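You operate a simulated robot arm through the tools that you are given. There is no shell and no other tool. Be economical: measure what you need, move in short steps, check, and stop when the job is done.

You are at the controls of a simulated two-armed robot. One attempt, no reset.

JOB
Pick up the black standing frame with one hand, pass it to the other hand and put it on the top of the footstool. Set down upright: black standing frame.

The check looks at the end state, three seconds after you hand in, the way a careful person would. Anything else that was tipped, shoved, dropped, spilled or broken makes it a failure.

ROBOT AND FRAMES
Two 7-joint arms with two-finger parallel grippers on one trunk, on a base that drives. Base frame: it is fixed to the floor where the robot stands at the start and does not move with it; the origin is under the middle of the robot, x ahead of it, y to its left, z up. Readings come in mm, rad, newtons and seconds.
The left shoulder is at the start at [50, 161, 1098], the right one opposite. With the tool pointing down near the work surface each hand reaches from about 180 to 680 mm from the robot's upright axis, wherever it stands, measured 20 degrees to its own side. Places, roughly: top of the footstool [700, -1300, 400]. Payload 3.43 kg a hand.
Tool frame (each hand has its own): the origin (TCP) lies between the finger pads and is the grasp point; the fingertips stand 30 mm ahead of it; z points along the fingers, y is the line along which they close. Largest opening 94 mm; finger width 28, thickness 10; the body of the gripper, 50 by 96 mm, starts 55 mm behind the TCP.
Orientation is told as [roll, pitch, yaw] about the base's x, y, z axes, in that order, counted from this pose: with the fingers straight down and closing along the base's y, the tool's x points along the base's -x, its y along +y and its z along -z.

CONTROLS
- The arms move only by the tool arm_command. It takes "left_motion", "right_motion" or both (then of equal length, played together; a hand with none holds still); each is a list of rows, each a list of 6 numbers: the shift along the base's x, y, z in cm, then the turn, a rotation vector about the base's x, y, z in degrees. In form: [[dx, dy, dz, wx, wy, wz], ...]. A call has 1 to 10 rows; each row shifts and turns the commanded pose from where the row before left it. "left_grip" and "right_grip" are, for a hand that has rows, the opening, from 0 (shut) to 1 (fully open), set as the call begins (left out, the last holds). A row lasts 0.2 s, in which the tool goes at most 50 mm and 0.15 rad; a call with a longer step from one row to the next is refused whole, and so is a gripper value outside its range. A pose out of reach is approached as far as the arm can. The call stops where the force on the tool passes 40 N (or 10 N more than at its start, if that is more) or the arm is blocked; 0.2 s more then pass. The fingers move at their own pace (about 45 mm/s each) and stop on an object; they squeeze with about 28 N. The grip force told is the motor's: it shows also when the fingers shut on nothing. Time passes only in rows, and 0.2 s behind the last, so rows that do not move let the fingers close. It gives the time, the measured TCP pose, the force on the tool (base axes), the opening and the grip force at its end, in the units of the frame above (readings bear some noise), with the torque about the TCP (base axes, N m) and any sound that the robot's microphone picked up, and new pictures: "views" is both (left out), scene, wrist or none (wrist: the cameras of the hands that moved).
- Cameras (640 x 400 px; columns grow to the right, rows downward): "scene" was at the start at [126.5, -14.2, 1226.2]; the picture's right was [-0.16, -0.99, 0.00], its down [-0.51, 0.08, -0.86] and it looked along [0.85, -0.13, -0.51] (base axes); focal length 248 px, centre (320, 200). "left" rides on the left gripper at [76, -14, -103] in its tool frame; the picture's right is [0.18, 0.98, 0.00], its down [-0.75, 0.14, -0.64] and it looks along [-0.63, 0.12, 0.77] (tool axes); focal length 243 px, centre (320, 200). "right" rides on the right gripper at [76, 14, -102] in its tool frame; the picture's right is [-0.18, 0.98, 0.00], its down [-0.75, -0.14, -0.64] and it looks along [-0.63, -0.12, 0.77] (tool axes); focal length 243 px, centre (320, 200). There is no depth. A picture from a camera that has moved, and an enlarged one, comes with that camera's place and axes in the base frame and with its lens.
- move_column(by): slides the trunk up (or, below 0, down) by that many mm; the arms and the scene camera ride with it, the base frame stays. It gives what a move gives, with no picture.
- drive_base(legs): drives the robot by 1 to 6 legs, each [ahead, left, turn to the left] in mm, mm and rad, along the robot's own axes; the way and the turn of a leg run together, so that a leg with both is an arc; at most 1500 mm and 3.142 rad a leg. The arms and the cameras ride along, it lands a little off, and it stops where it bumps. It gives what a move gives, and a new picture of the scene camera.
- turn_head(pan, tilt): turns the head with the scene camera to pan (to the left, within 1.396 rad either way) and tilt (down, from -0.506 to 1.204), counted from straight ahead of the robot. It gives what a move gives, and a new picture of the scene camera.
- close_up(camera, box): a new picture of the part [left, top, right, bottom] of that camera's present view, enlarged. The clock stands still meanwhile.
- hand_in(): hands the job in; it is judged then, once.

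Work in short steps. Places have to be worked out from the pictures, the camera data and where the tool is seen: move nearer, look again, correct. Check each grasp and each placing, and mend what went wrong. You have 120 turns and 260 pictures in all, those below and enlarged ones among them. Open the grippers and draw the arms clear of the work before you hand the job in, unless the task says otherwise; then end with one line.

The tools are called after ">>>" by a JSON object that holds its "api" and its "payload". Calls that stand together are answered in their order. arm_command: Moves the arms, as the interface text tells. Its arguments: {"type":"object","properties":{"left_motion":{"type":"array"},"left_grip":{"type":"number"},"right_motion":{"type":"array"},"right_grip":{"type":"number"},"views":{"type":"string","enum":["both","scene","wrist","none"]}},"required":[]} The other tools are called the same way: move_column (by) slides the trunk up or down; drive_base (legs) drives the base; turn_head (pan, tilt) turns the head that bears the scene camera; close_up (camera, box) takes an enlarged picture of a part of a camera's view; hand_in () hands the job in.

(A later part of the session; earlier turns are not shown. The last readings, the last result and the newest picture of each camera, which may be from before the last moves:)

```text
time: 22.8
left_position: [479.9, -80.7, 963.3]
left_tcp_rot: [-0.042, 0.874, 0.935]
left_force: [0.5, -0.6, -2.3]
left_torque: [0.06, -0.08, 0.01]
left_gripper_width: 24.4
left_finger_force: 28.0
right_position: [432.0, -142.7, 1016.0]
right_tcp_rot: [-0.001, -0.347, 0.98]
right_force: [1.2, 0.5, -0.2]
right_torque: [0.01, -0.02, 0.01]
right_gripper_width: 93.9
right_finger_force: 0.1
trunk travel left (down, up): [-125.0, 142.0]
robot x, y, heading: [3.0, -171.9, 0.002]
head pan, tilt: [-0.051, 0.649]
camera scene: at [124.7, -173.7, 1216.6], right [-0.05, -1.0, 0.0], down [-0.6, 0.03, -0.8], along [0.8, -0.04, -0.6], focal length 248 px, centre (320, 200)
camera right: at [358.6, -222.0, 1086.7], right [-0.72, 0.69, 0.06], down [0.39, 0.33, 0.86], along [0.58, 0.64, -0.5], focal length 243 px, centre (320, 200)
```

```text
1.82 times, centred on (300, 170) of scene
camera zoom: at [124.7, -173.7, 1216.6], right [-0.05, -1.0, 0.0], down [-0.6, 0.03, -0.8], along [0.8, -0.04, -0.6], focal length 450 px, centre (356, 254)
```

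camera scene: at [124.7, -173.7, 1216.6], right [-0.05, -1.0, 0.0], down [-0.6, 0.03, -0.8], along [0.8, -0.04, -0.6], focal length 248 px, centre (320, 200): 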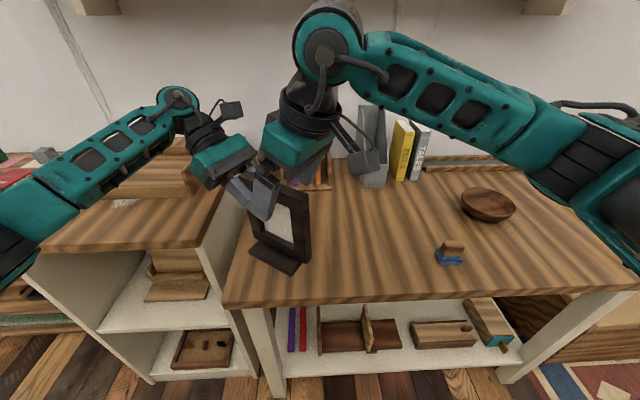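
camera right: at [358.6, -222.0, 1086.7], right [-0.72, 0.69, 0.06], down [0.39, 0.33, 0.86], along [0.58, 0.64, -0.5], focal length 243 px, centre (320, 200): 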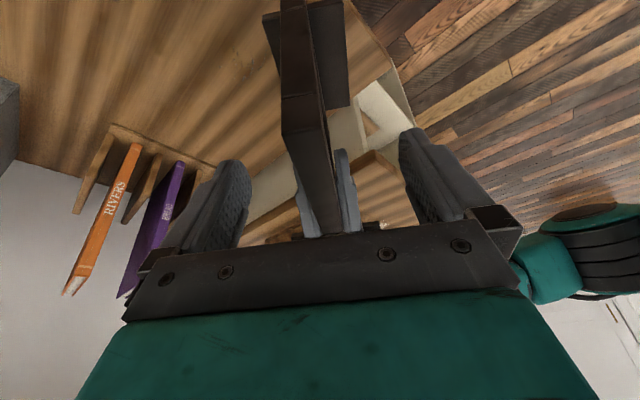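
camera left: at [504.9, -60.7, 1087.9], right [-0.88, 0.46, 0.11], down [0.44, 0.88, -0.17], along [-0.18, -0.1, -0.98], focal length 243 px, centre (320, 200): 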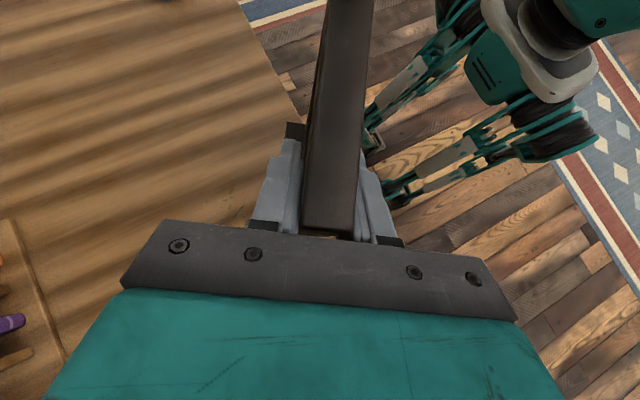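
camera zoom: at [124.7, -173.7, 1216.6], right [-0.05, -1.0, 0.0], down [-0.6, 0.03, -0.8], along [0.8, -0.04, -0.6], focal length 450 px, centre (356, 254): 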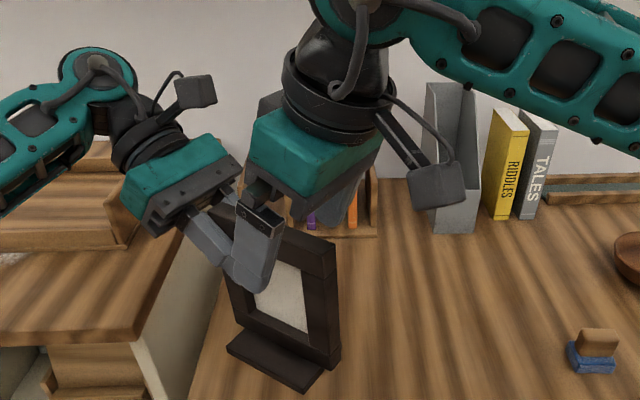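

Cross-checking both cameras and the left TCP, the bar's centreline at my grip point is (446,-132). I finish the approach there (top of bar ~20 mm past the TCP).

>>> {"api": "arm_command", "payload": {"right_motion": [[0.5, 0.35, -1.5, 0, 0, 0.4], [0.45, 0.35, -1.5, 0, 0, 0.3], [0.45, 0.3, -1.5, 0, 0, 0], [0, 0, 0, 0, 0, 0]], "views": "both"}}

>>> {"api": "close_up", "payload": {"camera": "scene", "box": [200, 80, 360, 280]}}

>>> {"api": "close_up", "payload": {"camera": "left", "box": [200, 0, 440, 240]}}

```text
time: 23.8
left_position: [479.9, -80.0, 963.1]
left_tcp_rot: [-0.042, 0.874, 0.935]
left_force: [-1.0, 0.4, -2.4]
left_torque: [0.13, -0.04, -0.02]
left_gripper_width: 24.4
left_finger_force: 28.4
right_position: [446.9, -130.7, 971.9]
right_tcp_rot: [-0.004, -0.348, 0.991]
right_force: [1.1, -0.3, -1.6]
right_torque: [0.03, 0.02, 0.0]
right_gripper_width: 94.0
right_finger_force: 0.1
trunk travel left (down, up): [-125.0, 142.0]
robot x, y, heading: [-1.8, -168.7, 0.006]
head pan, tilt: [-0.051, 0.649]
camera scene: at [124.6, -173.7, 1216.6], right [-0.05, -1.0, 0.0], down [-0.6, 0.03, -0.8], along [0.8, -0.04, -0.6], focal length 248 px, centre (320, 200)
camera right: at [373.8, -212.9, 1041.2], right [-0.73, 0.68, 0.06], down [0.38, 0.33, 0.86], along [0.57, 0.65, -0.5], focal length 243 px, centre (320, 200)
```

scene: 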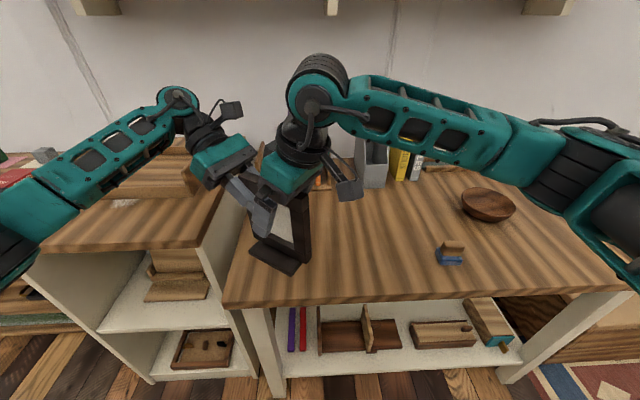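
right: 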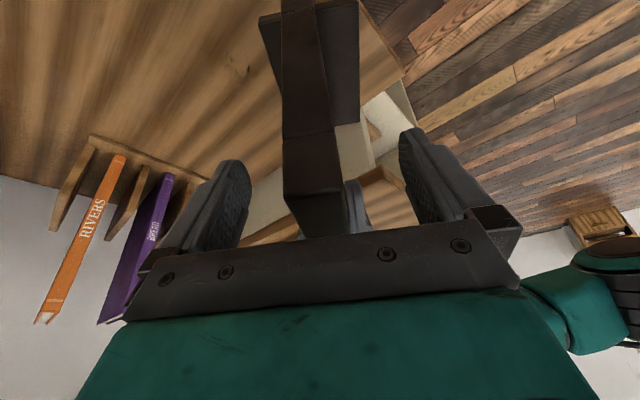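

```text
2.00 times, centred on (280, 180) of scene
camera zoom: at [124.6, -173.7, 1216.6], right [-0.05, -1.0, 0.0], down [-0.6, 0.03, -0.8], along [0.8, -0.04, -0.6], focal length 495 px, centre (400, 240)
```

zoom: 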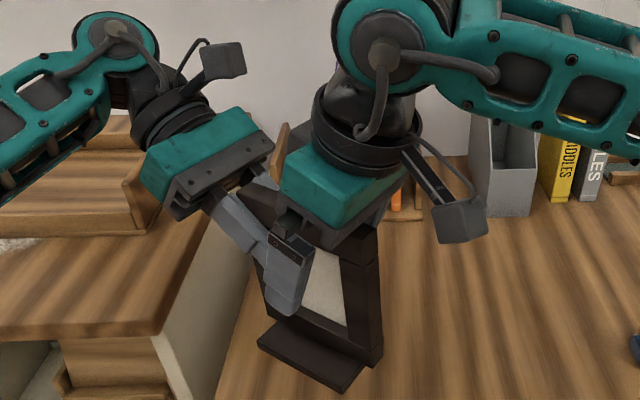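

```text
1.67 times, centred on (320, 120) of left
camera zoom: at [505.1, -60.8, 1087.9], right [-0.88, 0.46, 0.11], down [0.44, 0.88, -0.17], along [-0.18, -0.1, -0.98], focal length 404 px, centre (320, 333)
```

zoom: 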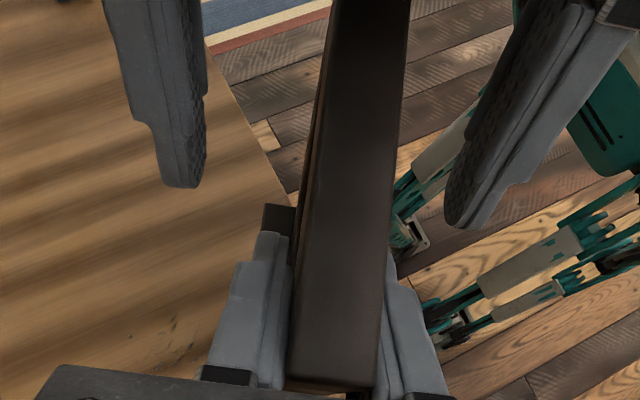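

The bar sits 2–4 mm off the finger middle, so I nudge 2 mm and close the right gripper.

>>> {"api": "arm_command", "payload": {"right_motion": [[-0.2, 0.1, 0, 0, 0, 0], [0, 0, 0, 0, 0, 0], [0, 0, 0, 0, 0, 0], [0, 0, 0, 0, 0, 0], [0, 0, 0, 0, 0, 0], [0, 0, 0, 0, 0, 0]], "right_grip": 0, "views": "scene"}}

>>> {"api": "close_up", "payload": {"camera": "left", "box": [200, 0, 440, 240]}}

```text
time: 25.2
left_position: [478.8, -80.7, 963.9]
left_tcp_rot: [-0.04, 0.874, 0.937]
left_force: [-1.9, 1.2, -0.8]
left_torque: [0.38, 0.61, 0.39]
left_gripper_width: 24.3
left_finger_force: 27.6
right_position: [444.6, -131.9, 970.1]
right_tcp_rot: [-0.003, -0.349, 0.99]
right_force: [2.9, -0.6, 0.8]
right_torque: [-0.37, -0.64, -0.57]
right_gripper_width: 24.6
right_finger_force: 28.1
trunk travel left (down, up): [-125.0, 142.0]
robot x, y, heading: [-3.0, -166.7, 0.0]
head pan, tilt: [-0.051, 0.649]
camera scene: at [124.6, -173.7, 1216.6], right [-0.05, -1.0, 0.0], down [-0.6, 0.03, -0.8], along [0.8, -0.04, -0.6], focal length 248 px, centre (320, 200)
```

scene: 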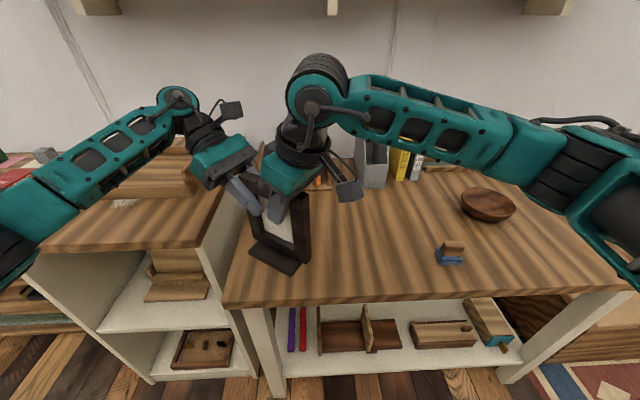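

```text
1.67 times, centred on (320, 120) of left
camera zoom: at [505.2, -60.7, 1087.8], right [-0.88, 0.46, 0.12], down [0.44, 0.88, -0.17], along [-0.18, -0.1, -0.98], focal length 404 px, centre (320, 333)
```

zoom: 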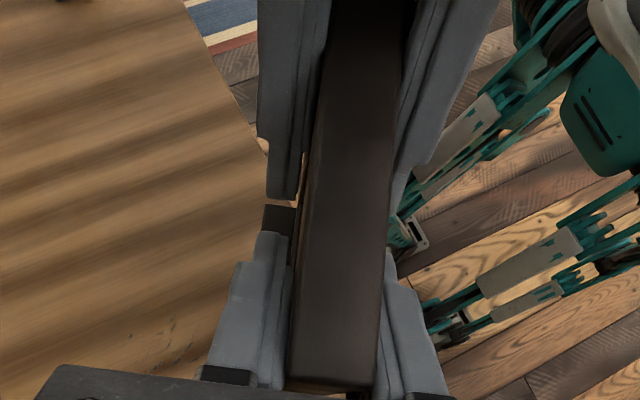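

Both hands hold it. I open the left gripper and hold, then check the frame stays.

>>> {"api": "arm_command", "payload": {"left_motion": [[0, 0, 0, 0, 0, 0], [0, 0, 0, 0, 0, 0], [0, 0, 0, 0, 0, 0], [0, 0, 0, 0, 0, 0], [0, 0, 0, 0, 0, 0]], "left_grip": 1, "views": "both"}}

```text
time: 26.4
left_position: [479.9, -79.8, 963.3]
left_tcp_rot: [-0.042, 0.872, 0.935]
left_force: [0.2, -0.3, -0.2]
left_torque: [-0.05, 0.02, 0.01]
left_gripper_width: 94.1
left_finger_force: 0.0
right_position: [444.2, -130.3, 971.7]
right_tcp_rot: [-0.001, -0.347, 0.991]
right_force: [-0.8, 0.9, 0.1]
right_torque: [-0.01, 0.03, -0.01]
right_gripper_width: 24.2
right_finger_force: 27.8
trunk travel left (down, up): [-125.0, 142.0]
robot x, y, heading: [-1.7, -171.0, 0.0]
head pan, tilt: [-0.051, 0.649]
camera scene: at [124.6, -173.7, 1216.6], right [-0.05, -1.0, 0.0], down [-0.6, 0.03, -0.8], along [0.8, -0.04, -0.6], focal length 248 px, centre (320, 200)
camera left: at [505.1, -60.8, 1087.9], right [-0.88, 0.46, 0.11], down [0.44, 0.88, -0.17], along [-0.18, -0.1, -0.98], focal length 243 px, centre (320, 200)
```

scene: 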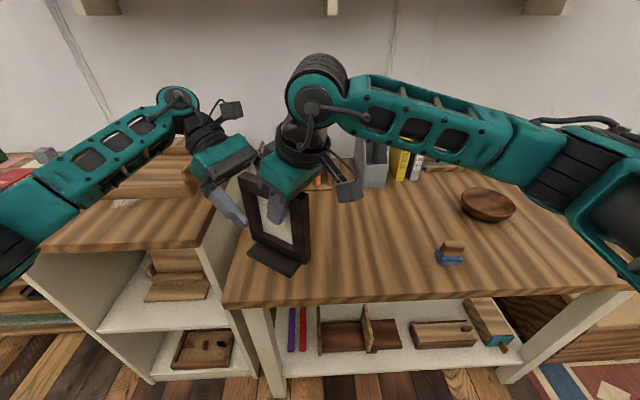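
left: 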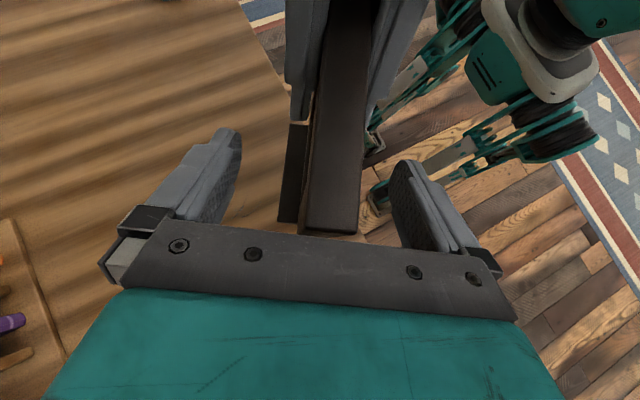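

The right hand holds the frame alone. I withdraw the left hand along its own axis, well to the left.

>>> {"api": "arm_command", "payload": {"left_motion": [[1.2, 1.9, 1.9, 0, 0, 0], [1.2, 1.9, 1.9, 0, 0, 0], [1.2, 1.9, 1.9, 0, 0, 0], [0.5, 2, 1.5, 0, 0, 0], [-2, 2, 1, 0, 0, 0], [-3, 2, 0, 0, 0, 0], [-3, 2, 0, 0, 0, 0]], "views": "both"}}

>>> {"api": "close_up", "payload": {"camera": "scene", "box": [200, 80, 400, 280]}}

```text
time: 28.0
left_position: [440.0, 55.9, 1046.3]
left_tcp_rot: [-0.042, 0.872, 0.938]
left_force: [-0.5, 0.9, 0.0]
left_torque: [-0.02, 0.03, -0.01]
left_gripper_width: 94.1
left_finger_force: 0.0
right_position: [444.1, -130.1, 972.2]
right_tcp_rot: [-0.002, -0.349, 0.992]
right_force: [0.5, 0.2, -0.1]
right_torque: [-0.04, 0.03, -0.01]
right_gripper_width: 24.0
right_finger_force: 27.5
trunk travel left (down, up): [-125.0, 142.0]
robot x, y, heading: [3.4, -171.6, 0.001]
head pan, tilt: [-0.051, 0.649]
camera scene: at [124.3, -173.5, 1216.7], right [-0.05, -1.0, 0.0], down [-0.6, 0.03, -0.8], along [0.8, -0.04, -0.6], focal length 248 px, centre (320, 200)
camera left: at [465.5, 76.6, 1171.0], right [-0.88, 0.46, 0.11], down [0.44, 0.88, -0.17], along [-0.18, -0.1, -0.98], focal length 243 px, centre (320, 200)
```

scene: 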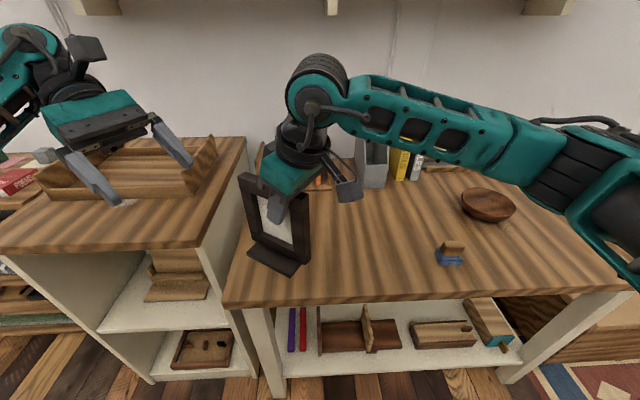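
left: 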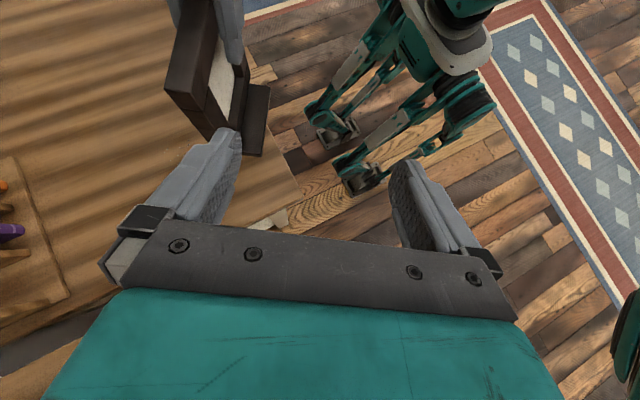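

```text
2.00 times, centred on (300, 180) of scene
camera zoom: at [124.3, -173.5, 1216.7], right [-0.05, -1.0, 0.0], down [-0.6, 0.03, -0.8], along [0.8, -0.04, -0.6], focal length 495 px, centre (360, 240)
```

zoom: 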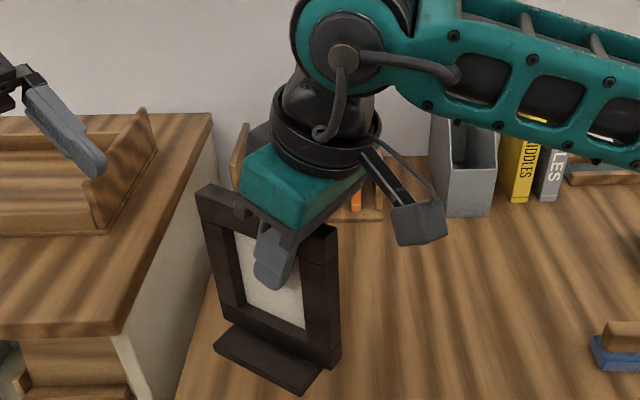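

Handover done; the frame hangs upright. I raise it a little and level the left hand, then look for the footstool.

>>> {"api": "arm_command", "payload": {"right_motion": [[0, 0, 1, 0, 0, 0], [0, 0, 1.5, 0, 0, 0], [0, 0, 1.5, 0, 0, 0], [0, 0, 1, 0, 0, 0], [0, 0, 0, 0, 0, 0], [0, 0, 0, 0, 0, 0], [0, 0, 0, 0, 0, 0]], "left_motion": [[-1, 0.5, 0, 5.9, -4.1, 0], [-1, 0.5, 0, 5.9, -4.1, 0], [-1, 0.5, 0, 5.9, -4.1, 0], [-1, 0.5, 0, 5.9, -4.1, 0], [-1, 0.5, 0, 5.9, -4.1, 0], [-1, 0.5, 0, 5.9, -4.1, 0], [-1, 0.5, 0, 5.9, -4.1, 0]], "views": "none"}}

>>> {"api": "turn_head", "payload": {"pan": -0.95, "tilt": 0.5}}

```text
time: 29.6
left_position: [370.9, 92.2, 1045.7]
left_tcp_rot: [-0.021, -0.007, 0.946]
left_force: [0.0, -0.8, -0.4]
left_torque: [0.01, -0.03, 0.0]
left_gripper_width: 94.0
left_finger_force: 0.0
right_position: [444.9, -130.2, 1021.7]
right_tcp_rot: [-0.003, -0.348, 0.99]
right_force: [0.1, -0.3, -3.1]
right_torque: [-0.07, 0.02, -0.01]
right_gripper_width: 24.2
right_finger_force: 28.0
trunk travel left (down, up): [-125.0, 142.0]
robot x, y, heading: [1.8, -171.1, -0.0]
head pan, tilt: [-0.051, 0.649]
```

```text
time: 30.8
left_position: [372.2, 91.7, 1045.6]
left_tcp_rot: [-0.02, -0.006, 0.945]
left_force: [0.4, -0.3, -0.1]
left_torque: [0.02, -0.02, -0.03]
left_gripper_width: 94.0
left_finger_force: 0.2
right_position: [445.0, -130.3, 1020.2]
right_tcp_rot: [-0.002, -0.35, 0.991]
right_force: [-0.1, 0.1, -2.6]
right_torque: [-0.03, 0.03, -0.02]
right_gripper_width: 24.3
right_finger_force: 27.8
trunk travel left (down, up): [-125.0, 142.0]
robot x, y, heading: [-0.9, -168.7, 0.005]
head pan, tilt: [-0.949, 0.499]
camera scene: at [91.0, -243.3, 1230.0], right [-0.81, -0.58, 0.0], down [-0.28, 0.39, -0.88], along [0.51, -0.71, -0.48], focal length 248 px, centre (320, 200)
```

scene: 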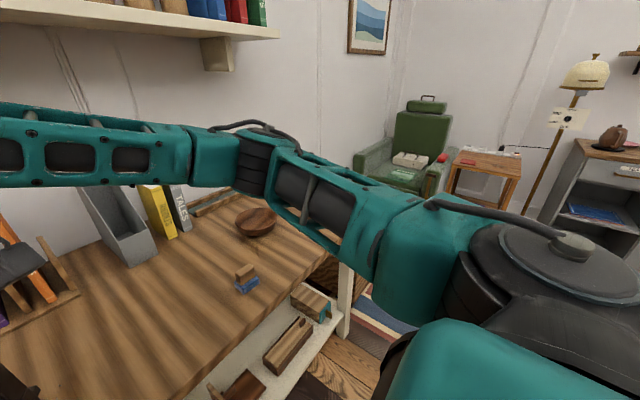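

The stool is hidden behind the right arm. I drive 600 mm to the right along the table and look again.

>>> {"api": "drive_base", "payload": {"legs": [[0, -600, 0]]}}

>>> {"api": "turn_head", "payload": {"pan": -0.45, "tilt": 0.85}}

```text
time: 34.2
left_position: [372.0, -512.2, 1044.5]
left_tcp_rot: [-0.02, -0.005, 0.939]
left_force: [-0.2, -0.2, -0.3]
left_torque: [-0.02, -0.02, -0.01]
left_gripper_width: 94.2
left_finger_force: 0.0
right_position: [444.3, -735.9, 1021.0]
right_tcp_rot: [-0.001, -0.349, 0.983]
right_force: [0.6, -0.4, -2.9]
right_torque: [-0.04, 0.04, -0.03]
right_gripper_width: 24.1
right_finger_force: 27.8
trunk travel left (down, up): [-125.0, 142.0]
robot x, y, heading: [-3.2, -769.6, -0.004]
head pan, tilt: [-0.949, 0.499]
camera scene: at [89.2, -845.9, 1229.9], right [-0.82, -0.58, 0.0], down [-0.28, 0.39, -0.88], along [0.51, -0.72, -0.48], focal length 248 px, centre (320, 200)
```

scene: 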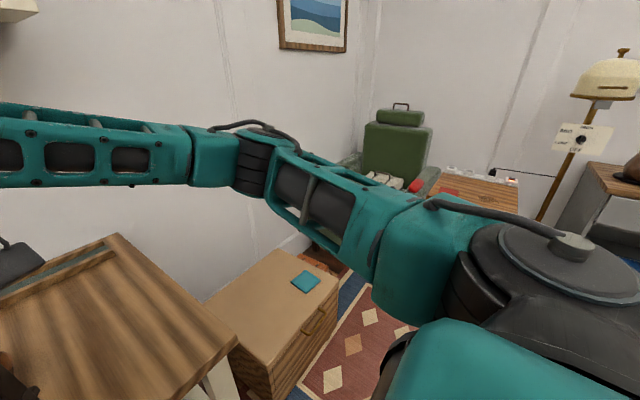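

```text
time: 35.1
left_position: [371.9, -511.8, 1045.9]
left_tcp_rot: [-0.021, -0.005, 0.938]
left_force: [0.1, 0.6, 0.8]
left_torque: [-0.02, -0.02, -0.02]
left_gripper_width: 94.0
left_finger_force: 0.0
right_position: [443.5, -735.4, 1020.4]
right_tcp_rot: [-0.001, -0.349, 0.986]
right_force: [0.6, -0.2, -1.9]
right_torque: [-0.05, 0.02, 0.01]
right_gripper_width: 24.1
right_finger_force: 27.5
trunk travel left (down, up): [-125.0, 142.0]
robot x, y, heading: [0.8, -773.3, -0.002]
head pan, tilt: [-0.45, 0.85]
camera scene: at [106.9, -805.9, 1200.0], right [-0.44, -0.9, 0.0], down [-0.67, 0.33, -0.66], along [0.59, -0.29, -0.75], focal length 248 px, centre (320, 200)
```

scene: 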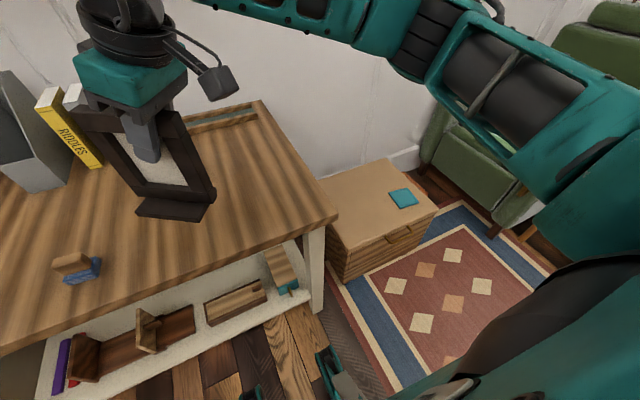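

The wooden box with the teal booklet on it, about x 470–830, y -1090…-1550, z 400, matches the footstool's given place. I drive another 500 mm right, then 130 ahead.

>>> {"api": "drive_base", "payload": {"legs": [[0, -490, 0]]}}

>>> {"api": "turn_head", "payload": {"pan": 0.0, "tilt": 0.95}}

```text
time: 38.0
left_position: [369.7, -1003.4, 1045.5]
left_tcp_rot: [-0.022, -0.006, 0.942]
left_force: [0.2, -0.1, 1.4]
left_torque: [0.02, 0.0, -0.03]
left_gripper_width: 93.8
left_finger_force: 0.1
right_position: [441.0, -1226.3, 1020.8]
right_tcp_rot: [-0.002, -0.346, 0.988]
right_force: [-0.2, -0.2, -2.9]
right_torque: [-0.03, 0.02, -0.01]
right_gripper_width: 24.0
right_finger_force: 27.6
trunk travel left (down, up): [-125.0, 142.0]
robot x, y, heading: [-0.8, -1262.2, -0.002]
head pan, tilt: [-0.45, 0.85]
camera scene: at [105.0, -1297.7, 1200.0], right [-0.44, -0.9, 0.0], down [-0.68, 0.33, -0.66], along [0.59, -0.29, -0.75], focal length 248 px, centre (320, 200)
```

scene: 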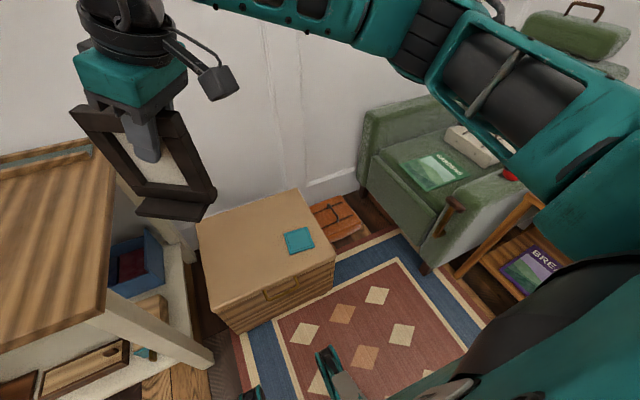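

```text
time: 38.9
left_position: [368.7, -1002.5, 1045.8]
left_tcp_rot: [-0.022, -0.003, 0.943]
left_force: [0.4, -0.3, 0.4]
left_torque: [-0.01, 0.0, 0.05]
left_gripper_width: 94.1
left_finger_force: 0.0
right_position: [441.4, -1226.2, 1020.7]
right_tcp_rot: [-0.001, -0.349, 0.99]
right_force: [0.4, 1.0, -2.9]
right_torque: [-0.03, 0.05, 0.01]
right_gripper_width: 23.9
right_finger_force: 27.9
trunk travel left (down, up): [-125.0, 142.0]
robot x, y, heading: [-4.6, -1263.5, -0.004]
head pan, tilt: [0.0, 0.949]
camera scene: at [107.5, -1263.5, 1192.5], right [0.0, -1.0, 0.0], down [-0.81, 0.0, -0.58], along [0.58, 0.0, -0.81], focal length 248 px, centre (320, 200)
```

scene: 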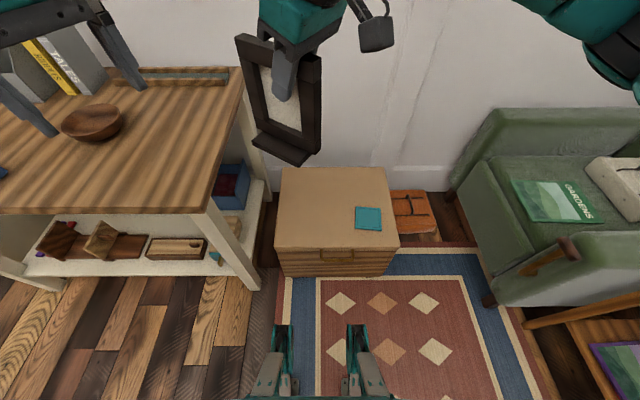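

The footstool top spans about x 471–845, y -1540…-1100, with the booklet at about (592,-1444). I'll set the frame near (640,-1250), so I drive 120 mm ahead (feet then stay ~75 mm short of the stool).

>>> {"api": "drive_base", "payload": {"legs": [[120, 0, 0]]}}

>>> {"api": "move_column", "payload": {"by": -124}}

>>> {"api": "turn_head", "payload": {"pan": 0.0, "tilt": 0.9}}

```text
time: 40.3
left_position: [481.2, -1004.6, 1045.7]
left_tcp_rot: [-0.022, -0.004, 0.941]
left_force: [-0.6, -0.1, 0.6]
left_torque: [-0.01, 0.0, -0.01]
left_gripper_width: 93.6
left_finger_force: 0.1
right_position: [552.2, -1228.4, 1019.4]
right_tcp_rot: [-0.003, -0.343, 0.984]
right_force: [0.5, -0.1, -2.5]
right_torque: [-0.07, 0.06, 0.0]
right_gripper_width: 23.8
right_finger_force: 28.2
trunk travel left (down, up): [-125.0, 142.0]
robot x, y, heading: [107.9, -1261.0, -0.006]
head pan, tilt: [0.0, 0.949]
stopped in leg 1: the robot was blocked; the commanded pose is now the measured one
camera scene: at [219.3, -1264.0, 1192.5], right [0.0, -1.0, 0.0], down [-0.81, 0.0, -0.58], along [0.58, 0.0, -0.81], focal length 248 px, centre (320, 200)
```

scene: 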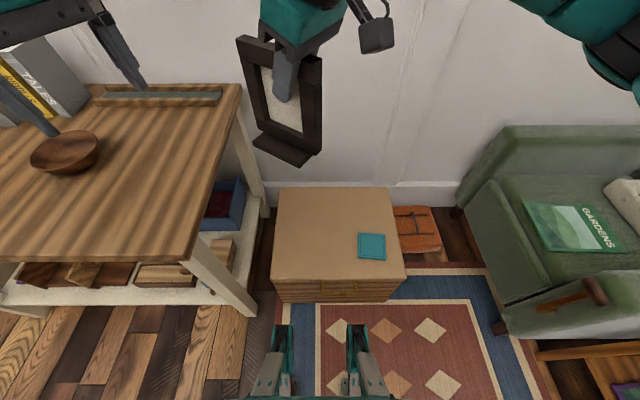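

```text
time: 41.8
left_position: [481.8, -1004.4, 922.6]
left_tcp_rot: [-0.022, -0.003, 0.94]
left_force: [-0.7, 0.0, 0.2]
left_torque: [0.0, 0.01, 0.0]
left_gripper_width: 94.0
left_finger_force: 0.1
right_position: [552.9, -1227.5, 895.7]
right_tcp_rot: [-0.001, -0.348, 0.984]
right_force: [-0.1, -0.4, -2.5]
right_torque: [-0.03, 0.03, 0.03]
right_gripper_width: 24.2
right_finger_force: 27.6
trunk travel left (down, up): [-1.0, 266.0]
robot x, y, heading: [105.4, -1262.9, -0.004]
head pan, tilt: [0.0, 0.949]
```

```text
time: 42.4
left_position: [481.6, -1004.8, 921.8]
left_tcp_rot: [-0.019, -0.003, 0.937]
left_force: [-0.4, -0.7, 0.2]
left_torque: [-0.02, -0.03, 0.0]
left_gripper_width: 94.0
left_finger_force: 0.1
right_position: [553.6, -1227.7, 896.0]
right_tcp_rot: [0.0, -0.345, 0.984]
right_force: [0.0, -0.6, -3.1]
right_torque: [-0.05, 0.05, -0.02]
right_gripper_width: 24.0
right_finger_force: 28.1
trunk travel left (down, up): [-1.0, 266.0]
robot x, y, heading: [106.7, -1263.8, -0.001]
head pan, tilt: [0.0, 0.901]
camera scene: at [222.2, -1263.9, 1072.1], right [0.0, -1.0, 0.0], down [-0.78, 0.0, -0.62], along [0.62, 0.0, -0.78], focal length 248 px, centre (320, 200)
```

scene: 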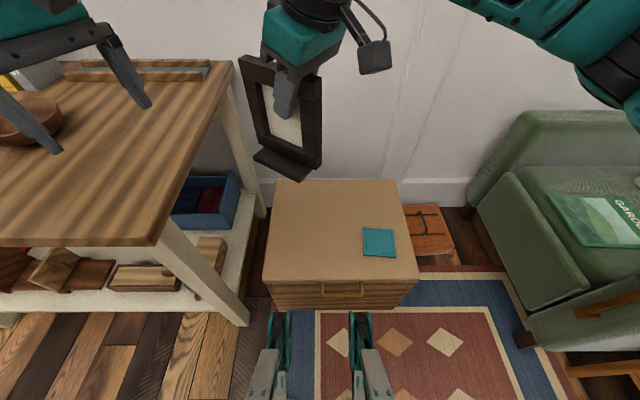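

The base lightly touched the stool (its place is unchanged), so I back off 20 mm. Then I lower the right hand toward the stool.

>>> {"api": "drive_base", "payload": {"legs": [[-20, 0, 0]]}}

>>> {"api": "arm_command", "payload": {"right_motion": [[1.5, -0.5, -3, 0, 0, 0], [1.5, -0.5, -3, 0, 0, 0], [1.5, -0.5, -3, 0, 0, 0], [1.5, -0.5, -3, 0, 0, 0], [1.5, -0.5, -3, 0, 0, 0], [1.5, -0.5, -3, 0, 0, 0]], "views": "both"}}

```text
time: 43.2
left_position: [462.5, -1003.0, 921.9]
left_tcp_rot: [-0.021, -0.004, 0.94]
left_force: [0.1, 0.1, -0.4]
left_torque: [0.0, 0.0, -0.02]
left_gripper_width: 93.8
left_finger_force: 0.2
right_position: [534.1, -1226.5, 895.3]
right_tcp_rot: [0.0, -0.347, 0.983]
right_force: [0.2, -0.6, -2.0]
right_torque: [-0.06, 0.03, 0.02]
right_gripper_width: 24.0
right_finger_force: 28.1
trunk travel left (down, up): [-1.0, 266.0]
robot x, y, heading: [90.6, -1264.2, -0.005]
head pan, tilt: [0.0, 0.901]
camera scene: at [202.4, -1263.9, 1072.1], right [0.0, -1.0, 0.0], down [-0.78, 0.0, -0.62], along [0.62, 0.0, -0.78], focal length 248 px, centre (320, 200)
```

scene: 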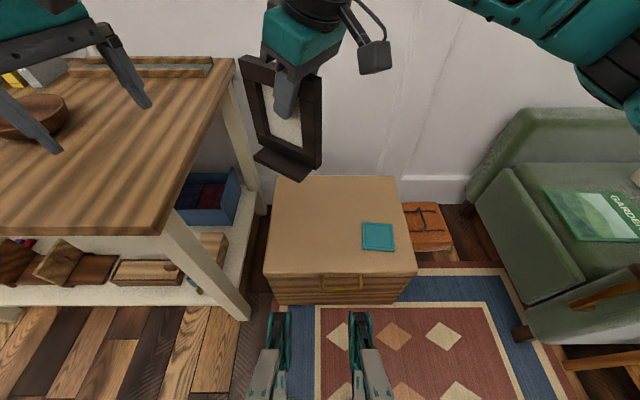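

```text
time: 44.6
left_position: [462.9, -1004.9, 922.2]
left_tcp_rot: [-0.022, -0.005, 0.942]
left_force: [0.1, 0.3, 0.1]
left_torque: [-0.01, 0.01, -0.02]
left_gripper_width: 94.1
left_finger_force: 0.0
right_position: [618.2, -1255.1, 723.5]
right_tcp_rot: [-0.001, -0.346, 0.984]
right_force: [0.4, -0.8, -2.8]
right_torque: [-0.05, 0.04, -0.03]
right_gripper_width: 24.1
right_finger_force: 28.5
right hand out of reach, approached as far as the arm can: row 6
trunk travel left (down, up): [-1.0, 266.0]
robot x, y, heading: [91.5, -1258.8, -0.009]
head pan, tilt: [0.0, 0.901]
camera scene: at [202.4, -1263.9, 1072.1], right [0.0, -1.0, 0.0], down [-0.78, 0.0, -0.62], along [0.62, 0.0, -0.78], focal length 248 px, centre (320, 200)
camera right: at [545.2, -1336.6, 795.2], right [-0.72, 0.69, 0.06], down [0.39, 0.33, 0.86], along [0.57, 0.64, -0.51], focal length 243 px, centre (320, 200)
```

scene: 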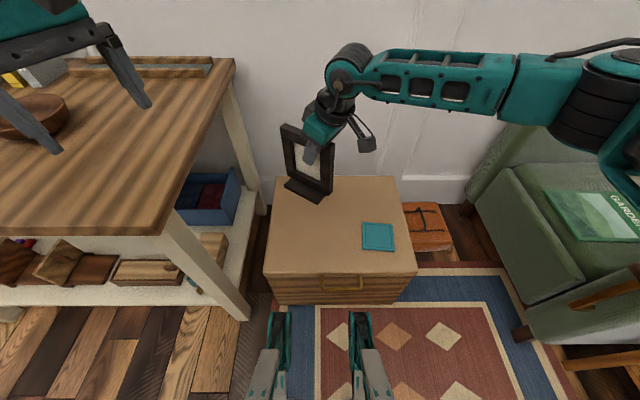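
right: 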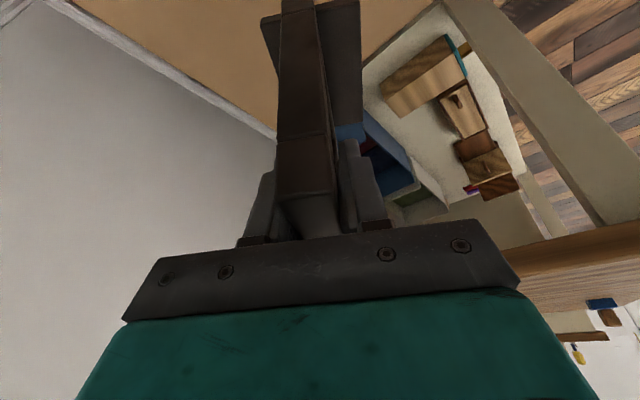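

Near the reach limit here; I come back a bit in x, reduce the yaw slightly, and lower further.

>>> {"api": "arm_command", "payload": {"right_motion": [[-0.5, -0.3, -2.5, 0, 0, -3], [-0.5, -0.3, -2.5, 0, 0, -3], [-0.5, -0.3, -2.5, 0, 0, -3], [-0.3, 0, -2.5, 0, 0, -3], [0, 0, -2, 0, 0, -3], [0, 0, 0, 0, 0, 0]], "views": "both"}}

>>> {"api": "close_up", "payload": {"camera": "scene", "box": [240, 100, 440, 300]}}

```text
time: 46.0
left_position: [462.8, -1004.6, 921.5]
left_tcp_rot: [-0.019, -0.005, 0.939]
left_force: [-0.7, -0.9, -0.5]
left_torque: [-0.02, 0.0, 0.01]
left_gripper_width: 93.8
left_finger_force: 0.1
right_position: [601.5, -1265.7, 605.2]
right_tcp_rot: [0.001, -0.346, 0.72]
right_force: [-0.2, -1.0, -3.0]
right_torque: [-0.05, 0.06, 0.01]
right_gripper_width: 24.2
right_finger_force: 28.3
trunk travel left (down, up): [-1.0, 266.0]
robot x, y, heading: [91.2, -1264.8, -0.001]
head pan, tilt: [0.0, 0.901]
camera scene: at [202.5, -1263.9, 1072.1], right [0.0, -1.0, 0.0], down [-0.78, 0.0, -0.62], along [0.62, 0.0, -0.78], focal length 248 px, centre (320, 200)
camera right: at [509.9, -1325.1, 676.3], right [-0.52, 0.85, 0.06], down [0.46, 0.22, 0.86], along [0.72, 0.47, -0.51], focal length 243 px, centre (320, 200)
```

scene: 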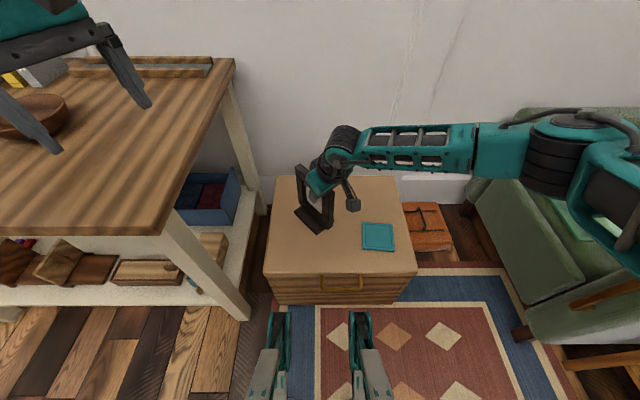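
right: 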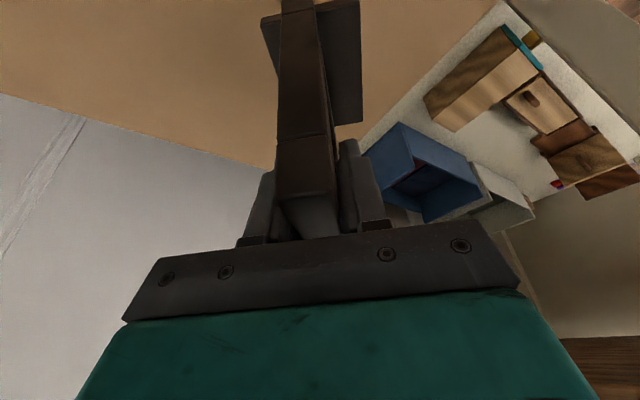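

```text
2.00 times, centred on (340, 200) of scene
camera zoom: at [202.5, -1263.9, 1072.1], right [0.0, -1.0, 0.0], down [-0.78, 0.0, -0.62], along [0.62, 0.0, -0.78], focal length 495 px, centre (280, 200)
```

zoom: 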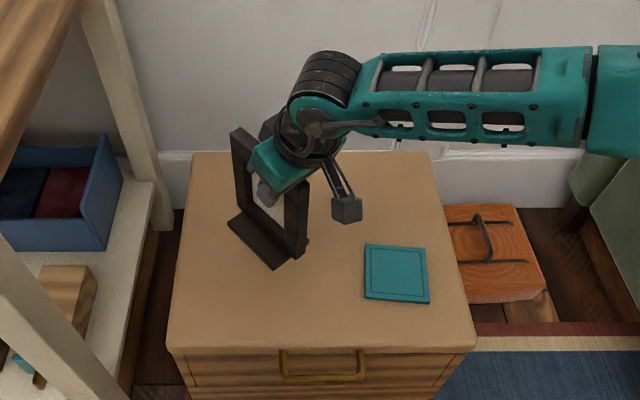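

The frame looks upright within a couple of degrees, about 70 mm above the stool top. I lower it by 60 mm, then feel for contact.

>>> {"api": "arm_command", "payload": {"right_motion": [[0, 0, -2, 0, 0, 0], [0, 0, -2, 0, 0, 0], [0, 0, -1.5, 0, 0, 0], [0, 0, -0.5, 0, 0, 0], [0, 0, 0, 0, 0, 0]], "views": "scene"}}

>>> {"api": "close_up", "payload": {"camera": "scene", "box": [270, 150, 390, 250]}}

>>> {"api": "close_up", "payload": {"camera": "right", "box": [200, 0, 440, 240]}}

```text
time: 47.2
left_position: [461.8, -1004.1, 921.4]
left_tcp_rot: [-0.019, -0.003, 0.941]
left_force: [-0.6, 0.2, 0.9]
left_torque: [0.0, 0.0, 0.0]
left_gripper_width: 94.4
left_finger_force: 0.0
right_position: [601.3, -1264.4, 545.8]
right_tcp_rot: [-0.001, -0.345, 0.723]
right_force: [0.2, -0.6, -3.0]
right_torque: [-0.05, 0.03, -0.03]
right_gripper_width: 24.8
right_finger_force: 28.0
trunk travel left (down, up): [-1.0, 266.0]
robot x, y, heading: [88.8, -1261.7, -0.002]
head pan, tilt: [0.0, 0.901]
camera scene: at [202.5, -1263.9, 1072.1], right [0.0, -1.0, 0.0], down [-0.78, 0.0, -0.62], along [0.62, 0.0, -0.78], focal length 248 px, centre (320, 200)
```

scene: 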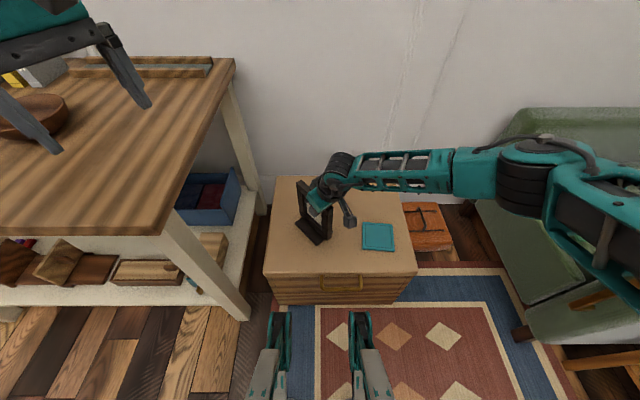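

```text
4.00 times, centred on (330, 200) of scene
camera zoom: at [202.5, -1263.9, 1072.1], right [0.0, -1.0, 0.0], down [-0.78, 0.0, -0.62], along [0.62, 0.0, -0.78], focal length 991 px, centre (280, 200)
```

zoom: 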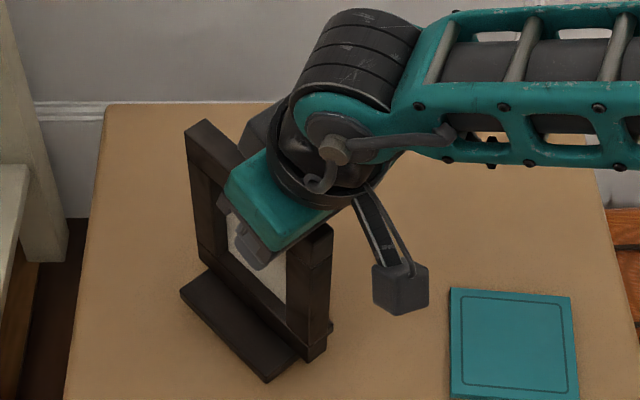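

```text
1.67 times, centred on (320, 120) of right
camera zoom: at [509.8, -1324.2, 615.9], right [-0.52, 0.85, 0.06], down [0.46, 0.22, 0.86], along [0.72, 0.47, -0.51], focal length 404 px, centre (320, 333)
```

zoom: 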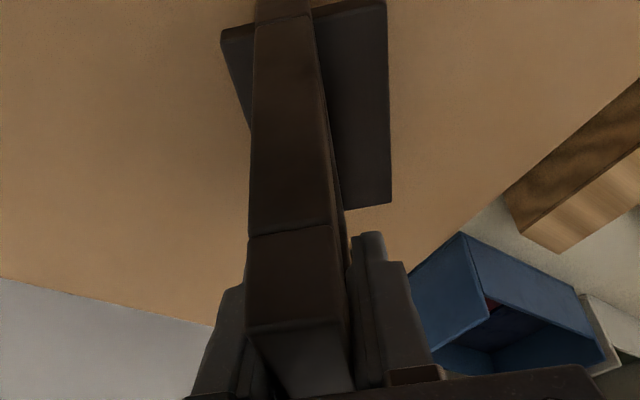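

Close to the surface now. I creep down 2 mm per row while watching the force.

>>> {"api": "arm_command", "payload": {"right_motion": [[0, 0, -0.2, 0, 0, 0], [0, 0, -0.2, 0, 0, 0], [0, 0, -0.2, 0, 0, 0], [0, 0, -0.2, 0, 0, 0], [0, 0, -0.2, 0, 0, 0]], "views": "none"}}

>>> {"api": "arm_command", "payload": {"right_motion": [[0, 0, -0.2, 0, 0, 0], [0, 0, -0.1, 0, 0, 0]], "views": "none"}}

```text
time: 48.4
left_position: [462.2, -1003.1, 921.7]
left_tcp_rot: [-0.021, -0.005, 0.94]
left_force: [-0.2, 0.0, 0.7]
left_torque: [0.01, 0.01, 0.02]
left_gripper_width: 94.1
left_finger_force: 0.0
right_position: [600.9, -1264.3, 535.1]
right_tcp_rot: [-0.002, -0.345, 0.723]
right_force: [0.7, -0.3, -2.6]
right_torque: [-0.05, 0.05, -0.02]
right_gripper_width: 24.0
right_finger_force: 28.1
trunk travel left (down, up): [-1.0, 266.0]
robot x, y, heading: [86.3, -1265.6, -0.009]
head pan, tilt: [0.0, 0.901]
```

```text
time: 49.0
left_position: [461.1, -1004.7, 921.6]
left_tcp_rot: [-0.019, -0.002, 0.943]
left_force: [0.5, 0.3, -0.1]
left_torque: [0.04, -0.02, 0.0]
left_gripper_width: 94.1
left_finger_force: 0.1
right_position: [600.7, -1265.0, 531.5]
right_tcp_rot: [-0.003, -0.344, 0.723]
right_force: [-0.5, -0.2, -3.2]
right_torque: [-0.07, 0.04, -0.02]
right_gripper_width: 24.0
right_finger_force: 28.0
trunk travel left (down, up): [-1.0, 266.0]
robot x, y, heading: [91.3, -1261.7, -0.006]
head pan, tilt: [0.0, 0.901]
```

Still no contact; I keep going in small steps.

>>> {"api": "arm_command", "payload": {"right_motion": [[0, 0, -0.15, 0, 0, 0], [0, 0, -0.15, 0, 0, 0], [0, 0, -0.1, 0, 0, 0]], "views": "scene"}}

>>> {"api": "close_up", "payload": {"camera": "scene", "box": [280, 170, 370, 250]}}

```text
time: 49.8
left_position: [462.0, -1004.4, 923.1]
left_tcp_rot: [-0.02, -0.005, 0.94]
left_force: [0.4, -0.1, 0.1]
left_torque: [0.01, -0.01, 0.02]
left_gripper_width: 94.0
left_finger_force: 0.0
right_position: [601.2, -1264.0, 531.2]
right_tcp_rot: [0.0, -0.35, 0.724]
right_force: [-5.0, -4.1, 18.6]
right_torque: [0.1, 0.27, 0.07]
right_gripper_width: 24.0
right_finger_force: 27.8
trunk travel left (down, up): [-1.0, 266.0]
robot x, y, heading: [87.6, -1266.4, -0.002]
head pan, tilt: [0.0, 0.901]
camera scene: at [201.0, -1264.1, 1072.6], right [0.0, -1.0, 0.0], down [-0.78, 0.0, -0.62], along [0.62, 0.0, -0.78], focal length 248 px, centre (320, 200)
```

scene: 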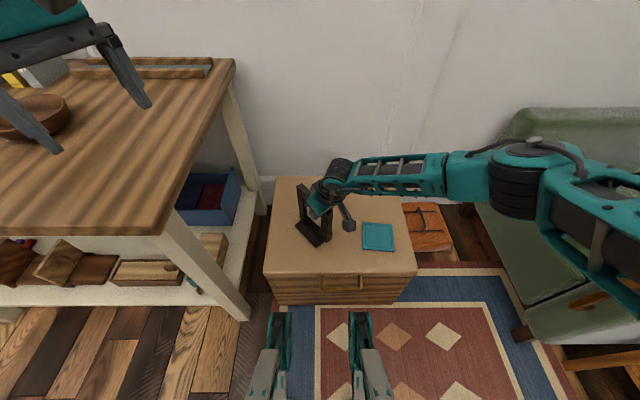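

```text
5.00 times, centred on (325, 210) of scene
camera zoom: at [201.0, -1264.1, 1072.6], right [0.0, -1.0, 0.0], down [-0.78, 0.0, -0.62], along [0.62, 0.0, -0.78], focal length 1239 px, centre (295, 150)
```

zoom: 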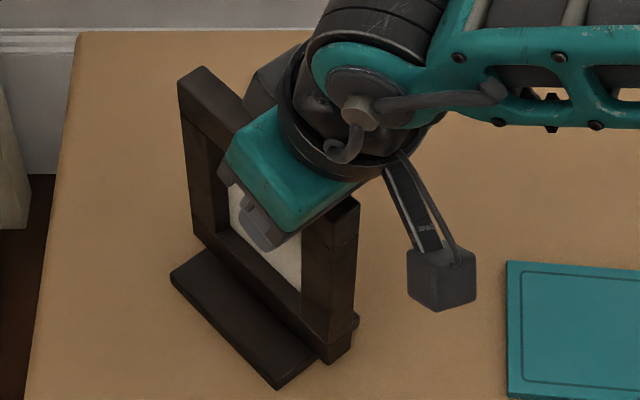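

Contact made (about 22 N upward). I ease up by 1.5 mm to unload, then open the gripper.

>>> {"api": "arm_command", "payload": {"right_motion": [[0, 0, 0.15, 0, 0, 0], [0, 0, 0, 0, 0, 0]], "views": "none"}}

>>> {"api": "arm_command", "payload": {"right_motion": [[0, 0, 0, 0, 0, 0], [0, 0, 0, 0, 0, 0], [0, 0, 0, 0, 0, 0], [0, 0, 0, 0, 0, 0], [0, 0, 0, 0, 0, 0], [0, 0, 0, 0, 0, 0]], "right_grip": 1, "views": "both"}}

>>> {"api": "close_up", "payload": {"camera": "scene", "box": [280, 170, 370, 250]}}

```text
time: 50.4
left_position: [462.0, -1004.5, 922.2]
left_tcp_rot: [-0.021, -0.006, 0.94]
left_force: [0.4, 0.4, -0.6]
left_torque: [-0.02, -0.01, -0.03]
left_gripper_width: 94.0
left_finger_force: 0.1
right_position: [600.7, -1266.0, 531.6]
right_tcp_rot: [-0.001, -0.35, 0.722]
right_force: [2.4, -0.8, 10.3]
right_torque: [0.63, -0.54, -0.02]
right_gripper_width: 23.9
right_finger_force: 28.1
trunk travel left (down, up): [-1.0, 266.0]
robot x, y, heading: [89.5, -1263.0, -0.007]
head pan, tilt: [0.0, 0.901]
```

```text
time: 51.8
left_position: [461.7, -1004.0, 921.4]
left_tcp_rot: [-0.02, -0.004, 0.94]
left_force: [0.3, -1.1, 0.0]
left_torque: [0.0, 0.02, 0.01]
left_gripper_width: 94.0
left_finger_force: 0.0
right_position: [600.1, -1264.3, 529.8]
right_tcp_rot: [-0.002, -0.347, 0.722]
right_force: [-0.4, -0.1, 1.2]
right_torque: [-0.03, 0.03, 0.01]
right_gripper_width: 94.2
right_finger_force: 0.2
trunk travel left (down, up): [-1.0, 266.0]
robot x, y, heading: [91.1, -1262.1, -0.001]
head pan, tilt: [0.0, 0.901]
camera scene: at [202.3, -1263.9, 1072.1], right [0.0, -1.0, 0.0], down [-0.78, 0.0, -0.62], along [0.62, 0.0, -0.78], focal length 248 px, centre (320, 200)
camera right: at [509.5, -1324.3, 601.0], right [-0.52, 0.85, 0.06], down [0.46, 0.22, 0.86], along [0.72, 0.47, -0.51], focal length 243 px, centre (320, 200)
```

scene: 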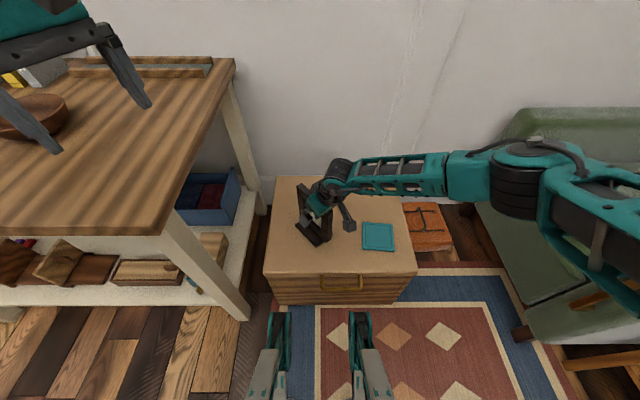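
right: 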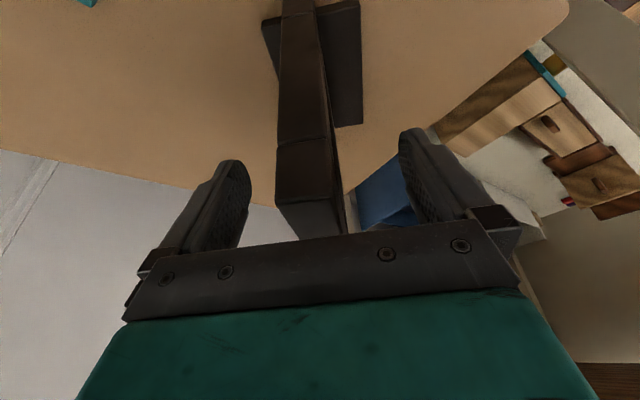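

```text
5.00 times, centred on (325, 210) of scene
camera zoom: at [202.3, -1263.9, 1072.1], right [0.0, -1.0, 0.0], down [-0.78, 0.0, -0.62], along [0.62, 0.0, -0.78], focal length 1239 px, centre (295, 150)
```

zoom: 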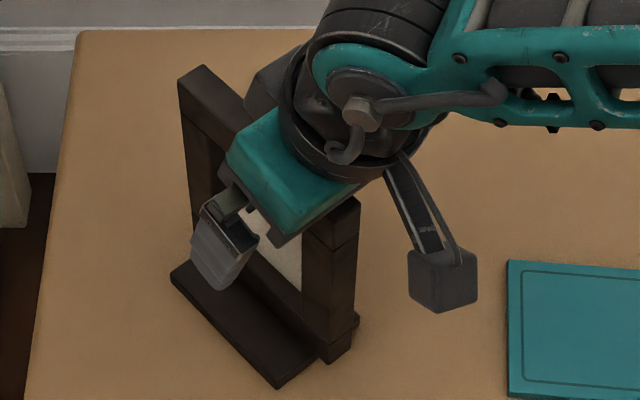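

The frame stands free. I withdraw the right hand straight back along its axis.

>>> {"api": "arm_command", "payload": {"right_motion": [[-0.4, -0.33, 1.4, 0, 0, 0], [-0.77, -0.67, 2.8, 0, 0, 0], [-0.77, -0.67, 2.8, 0, 0, 0], [-0.77, -0.67, 2.8, 0, 0, 0], [-0.77, -0.67, 2.8, 0, 0, 0], [-0.77, -0.67, 2.8, 0, 0, 0], [-2, -1.5, 2.8, 0, 0, 0], [-2, -1.5, 2.8, 0, 0, 0], [-2, -1.5, 2.5, 0, 0, 0]], "views": "scene"}}

>>> {"api": "close_up", "payload": {"camera": "scene", "box": [250, 160, 430, 310]}}

```text
time: 53.8
left_position: [461.6, -1003.8, 921.9]
left_tcp_rot: [-0.019, -0.003, 0.94]
left_force: [0.3, 0.2, 0.6]
left_torque: [0.01, 0.0, 0.02]
left_gripper_width: 93.8
left_finger_force: 0.0
right_position: [497.7, -1346.2, 764.2]
right_tcp_rot: [-0.002, -0.346, 0.722]
right_force: [-0.5, 0.0, -0.3]
right_torque: [0.02, -0.01, 0.0]
right_gripper_width: 94.1
right_finger_force: 0.0
trunk travel left (down, up): [-1.0, 266.0]
robot x, y, heading: [88.1, -1261.5, -0.006]
head pan, tilt: [0.0, 0.901]
camera scene: at [202.3, -1263.9, 1072.1], right [0.0, -1.0, 0.0], down [-0.78, 0.0, -0.62], along [0.62, 0.0, -0.78], focal length 248 px, centre (320, 200)
```

scene: 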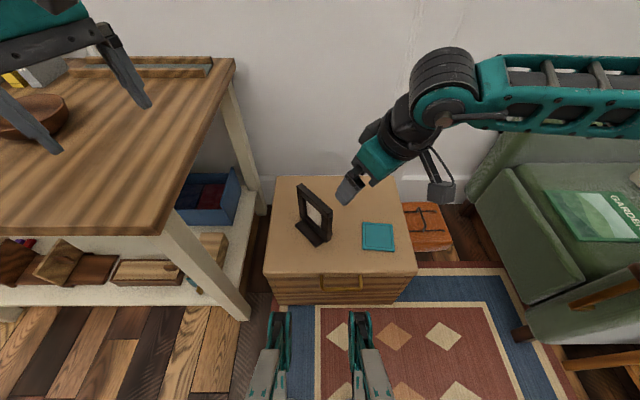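

```text
2.67 times, centred on (340, 235) of scene
camera zoom: at [202.3, -1263.9, 1072.1], right [0.0, -1.0, 0.0], down [-0.78, 0.0, -0.62], along [0.62, 0.0, -0.78], focal length 661 px, centre (267, 107)
```

zoom: 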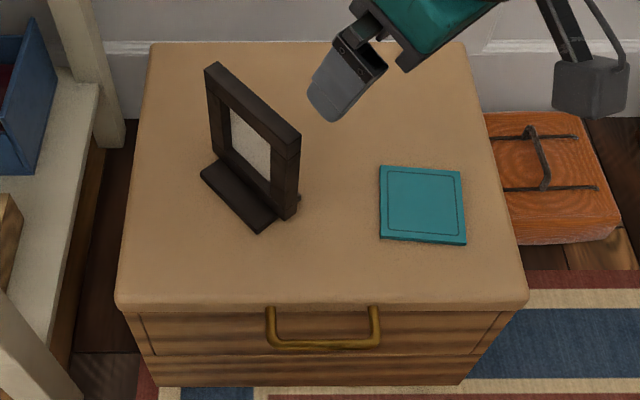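

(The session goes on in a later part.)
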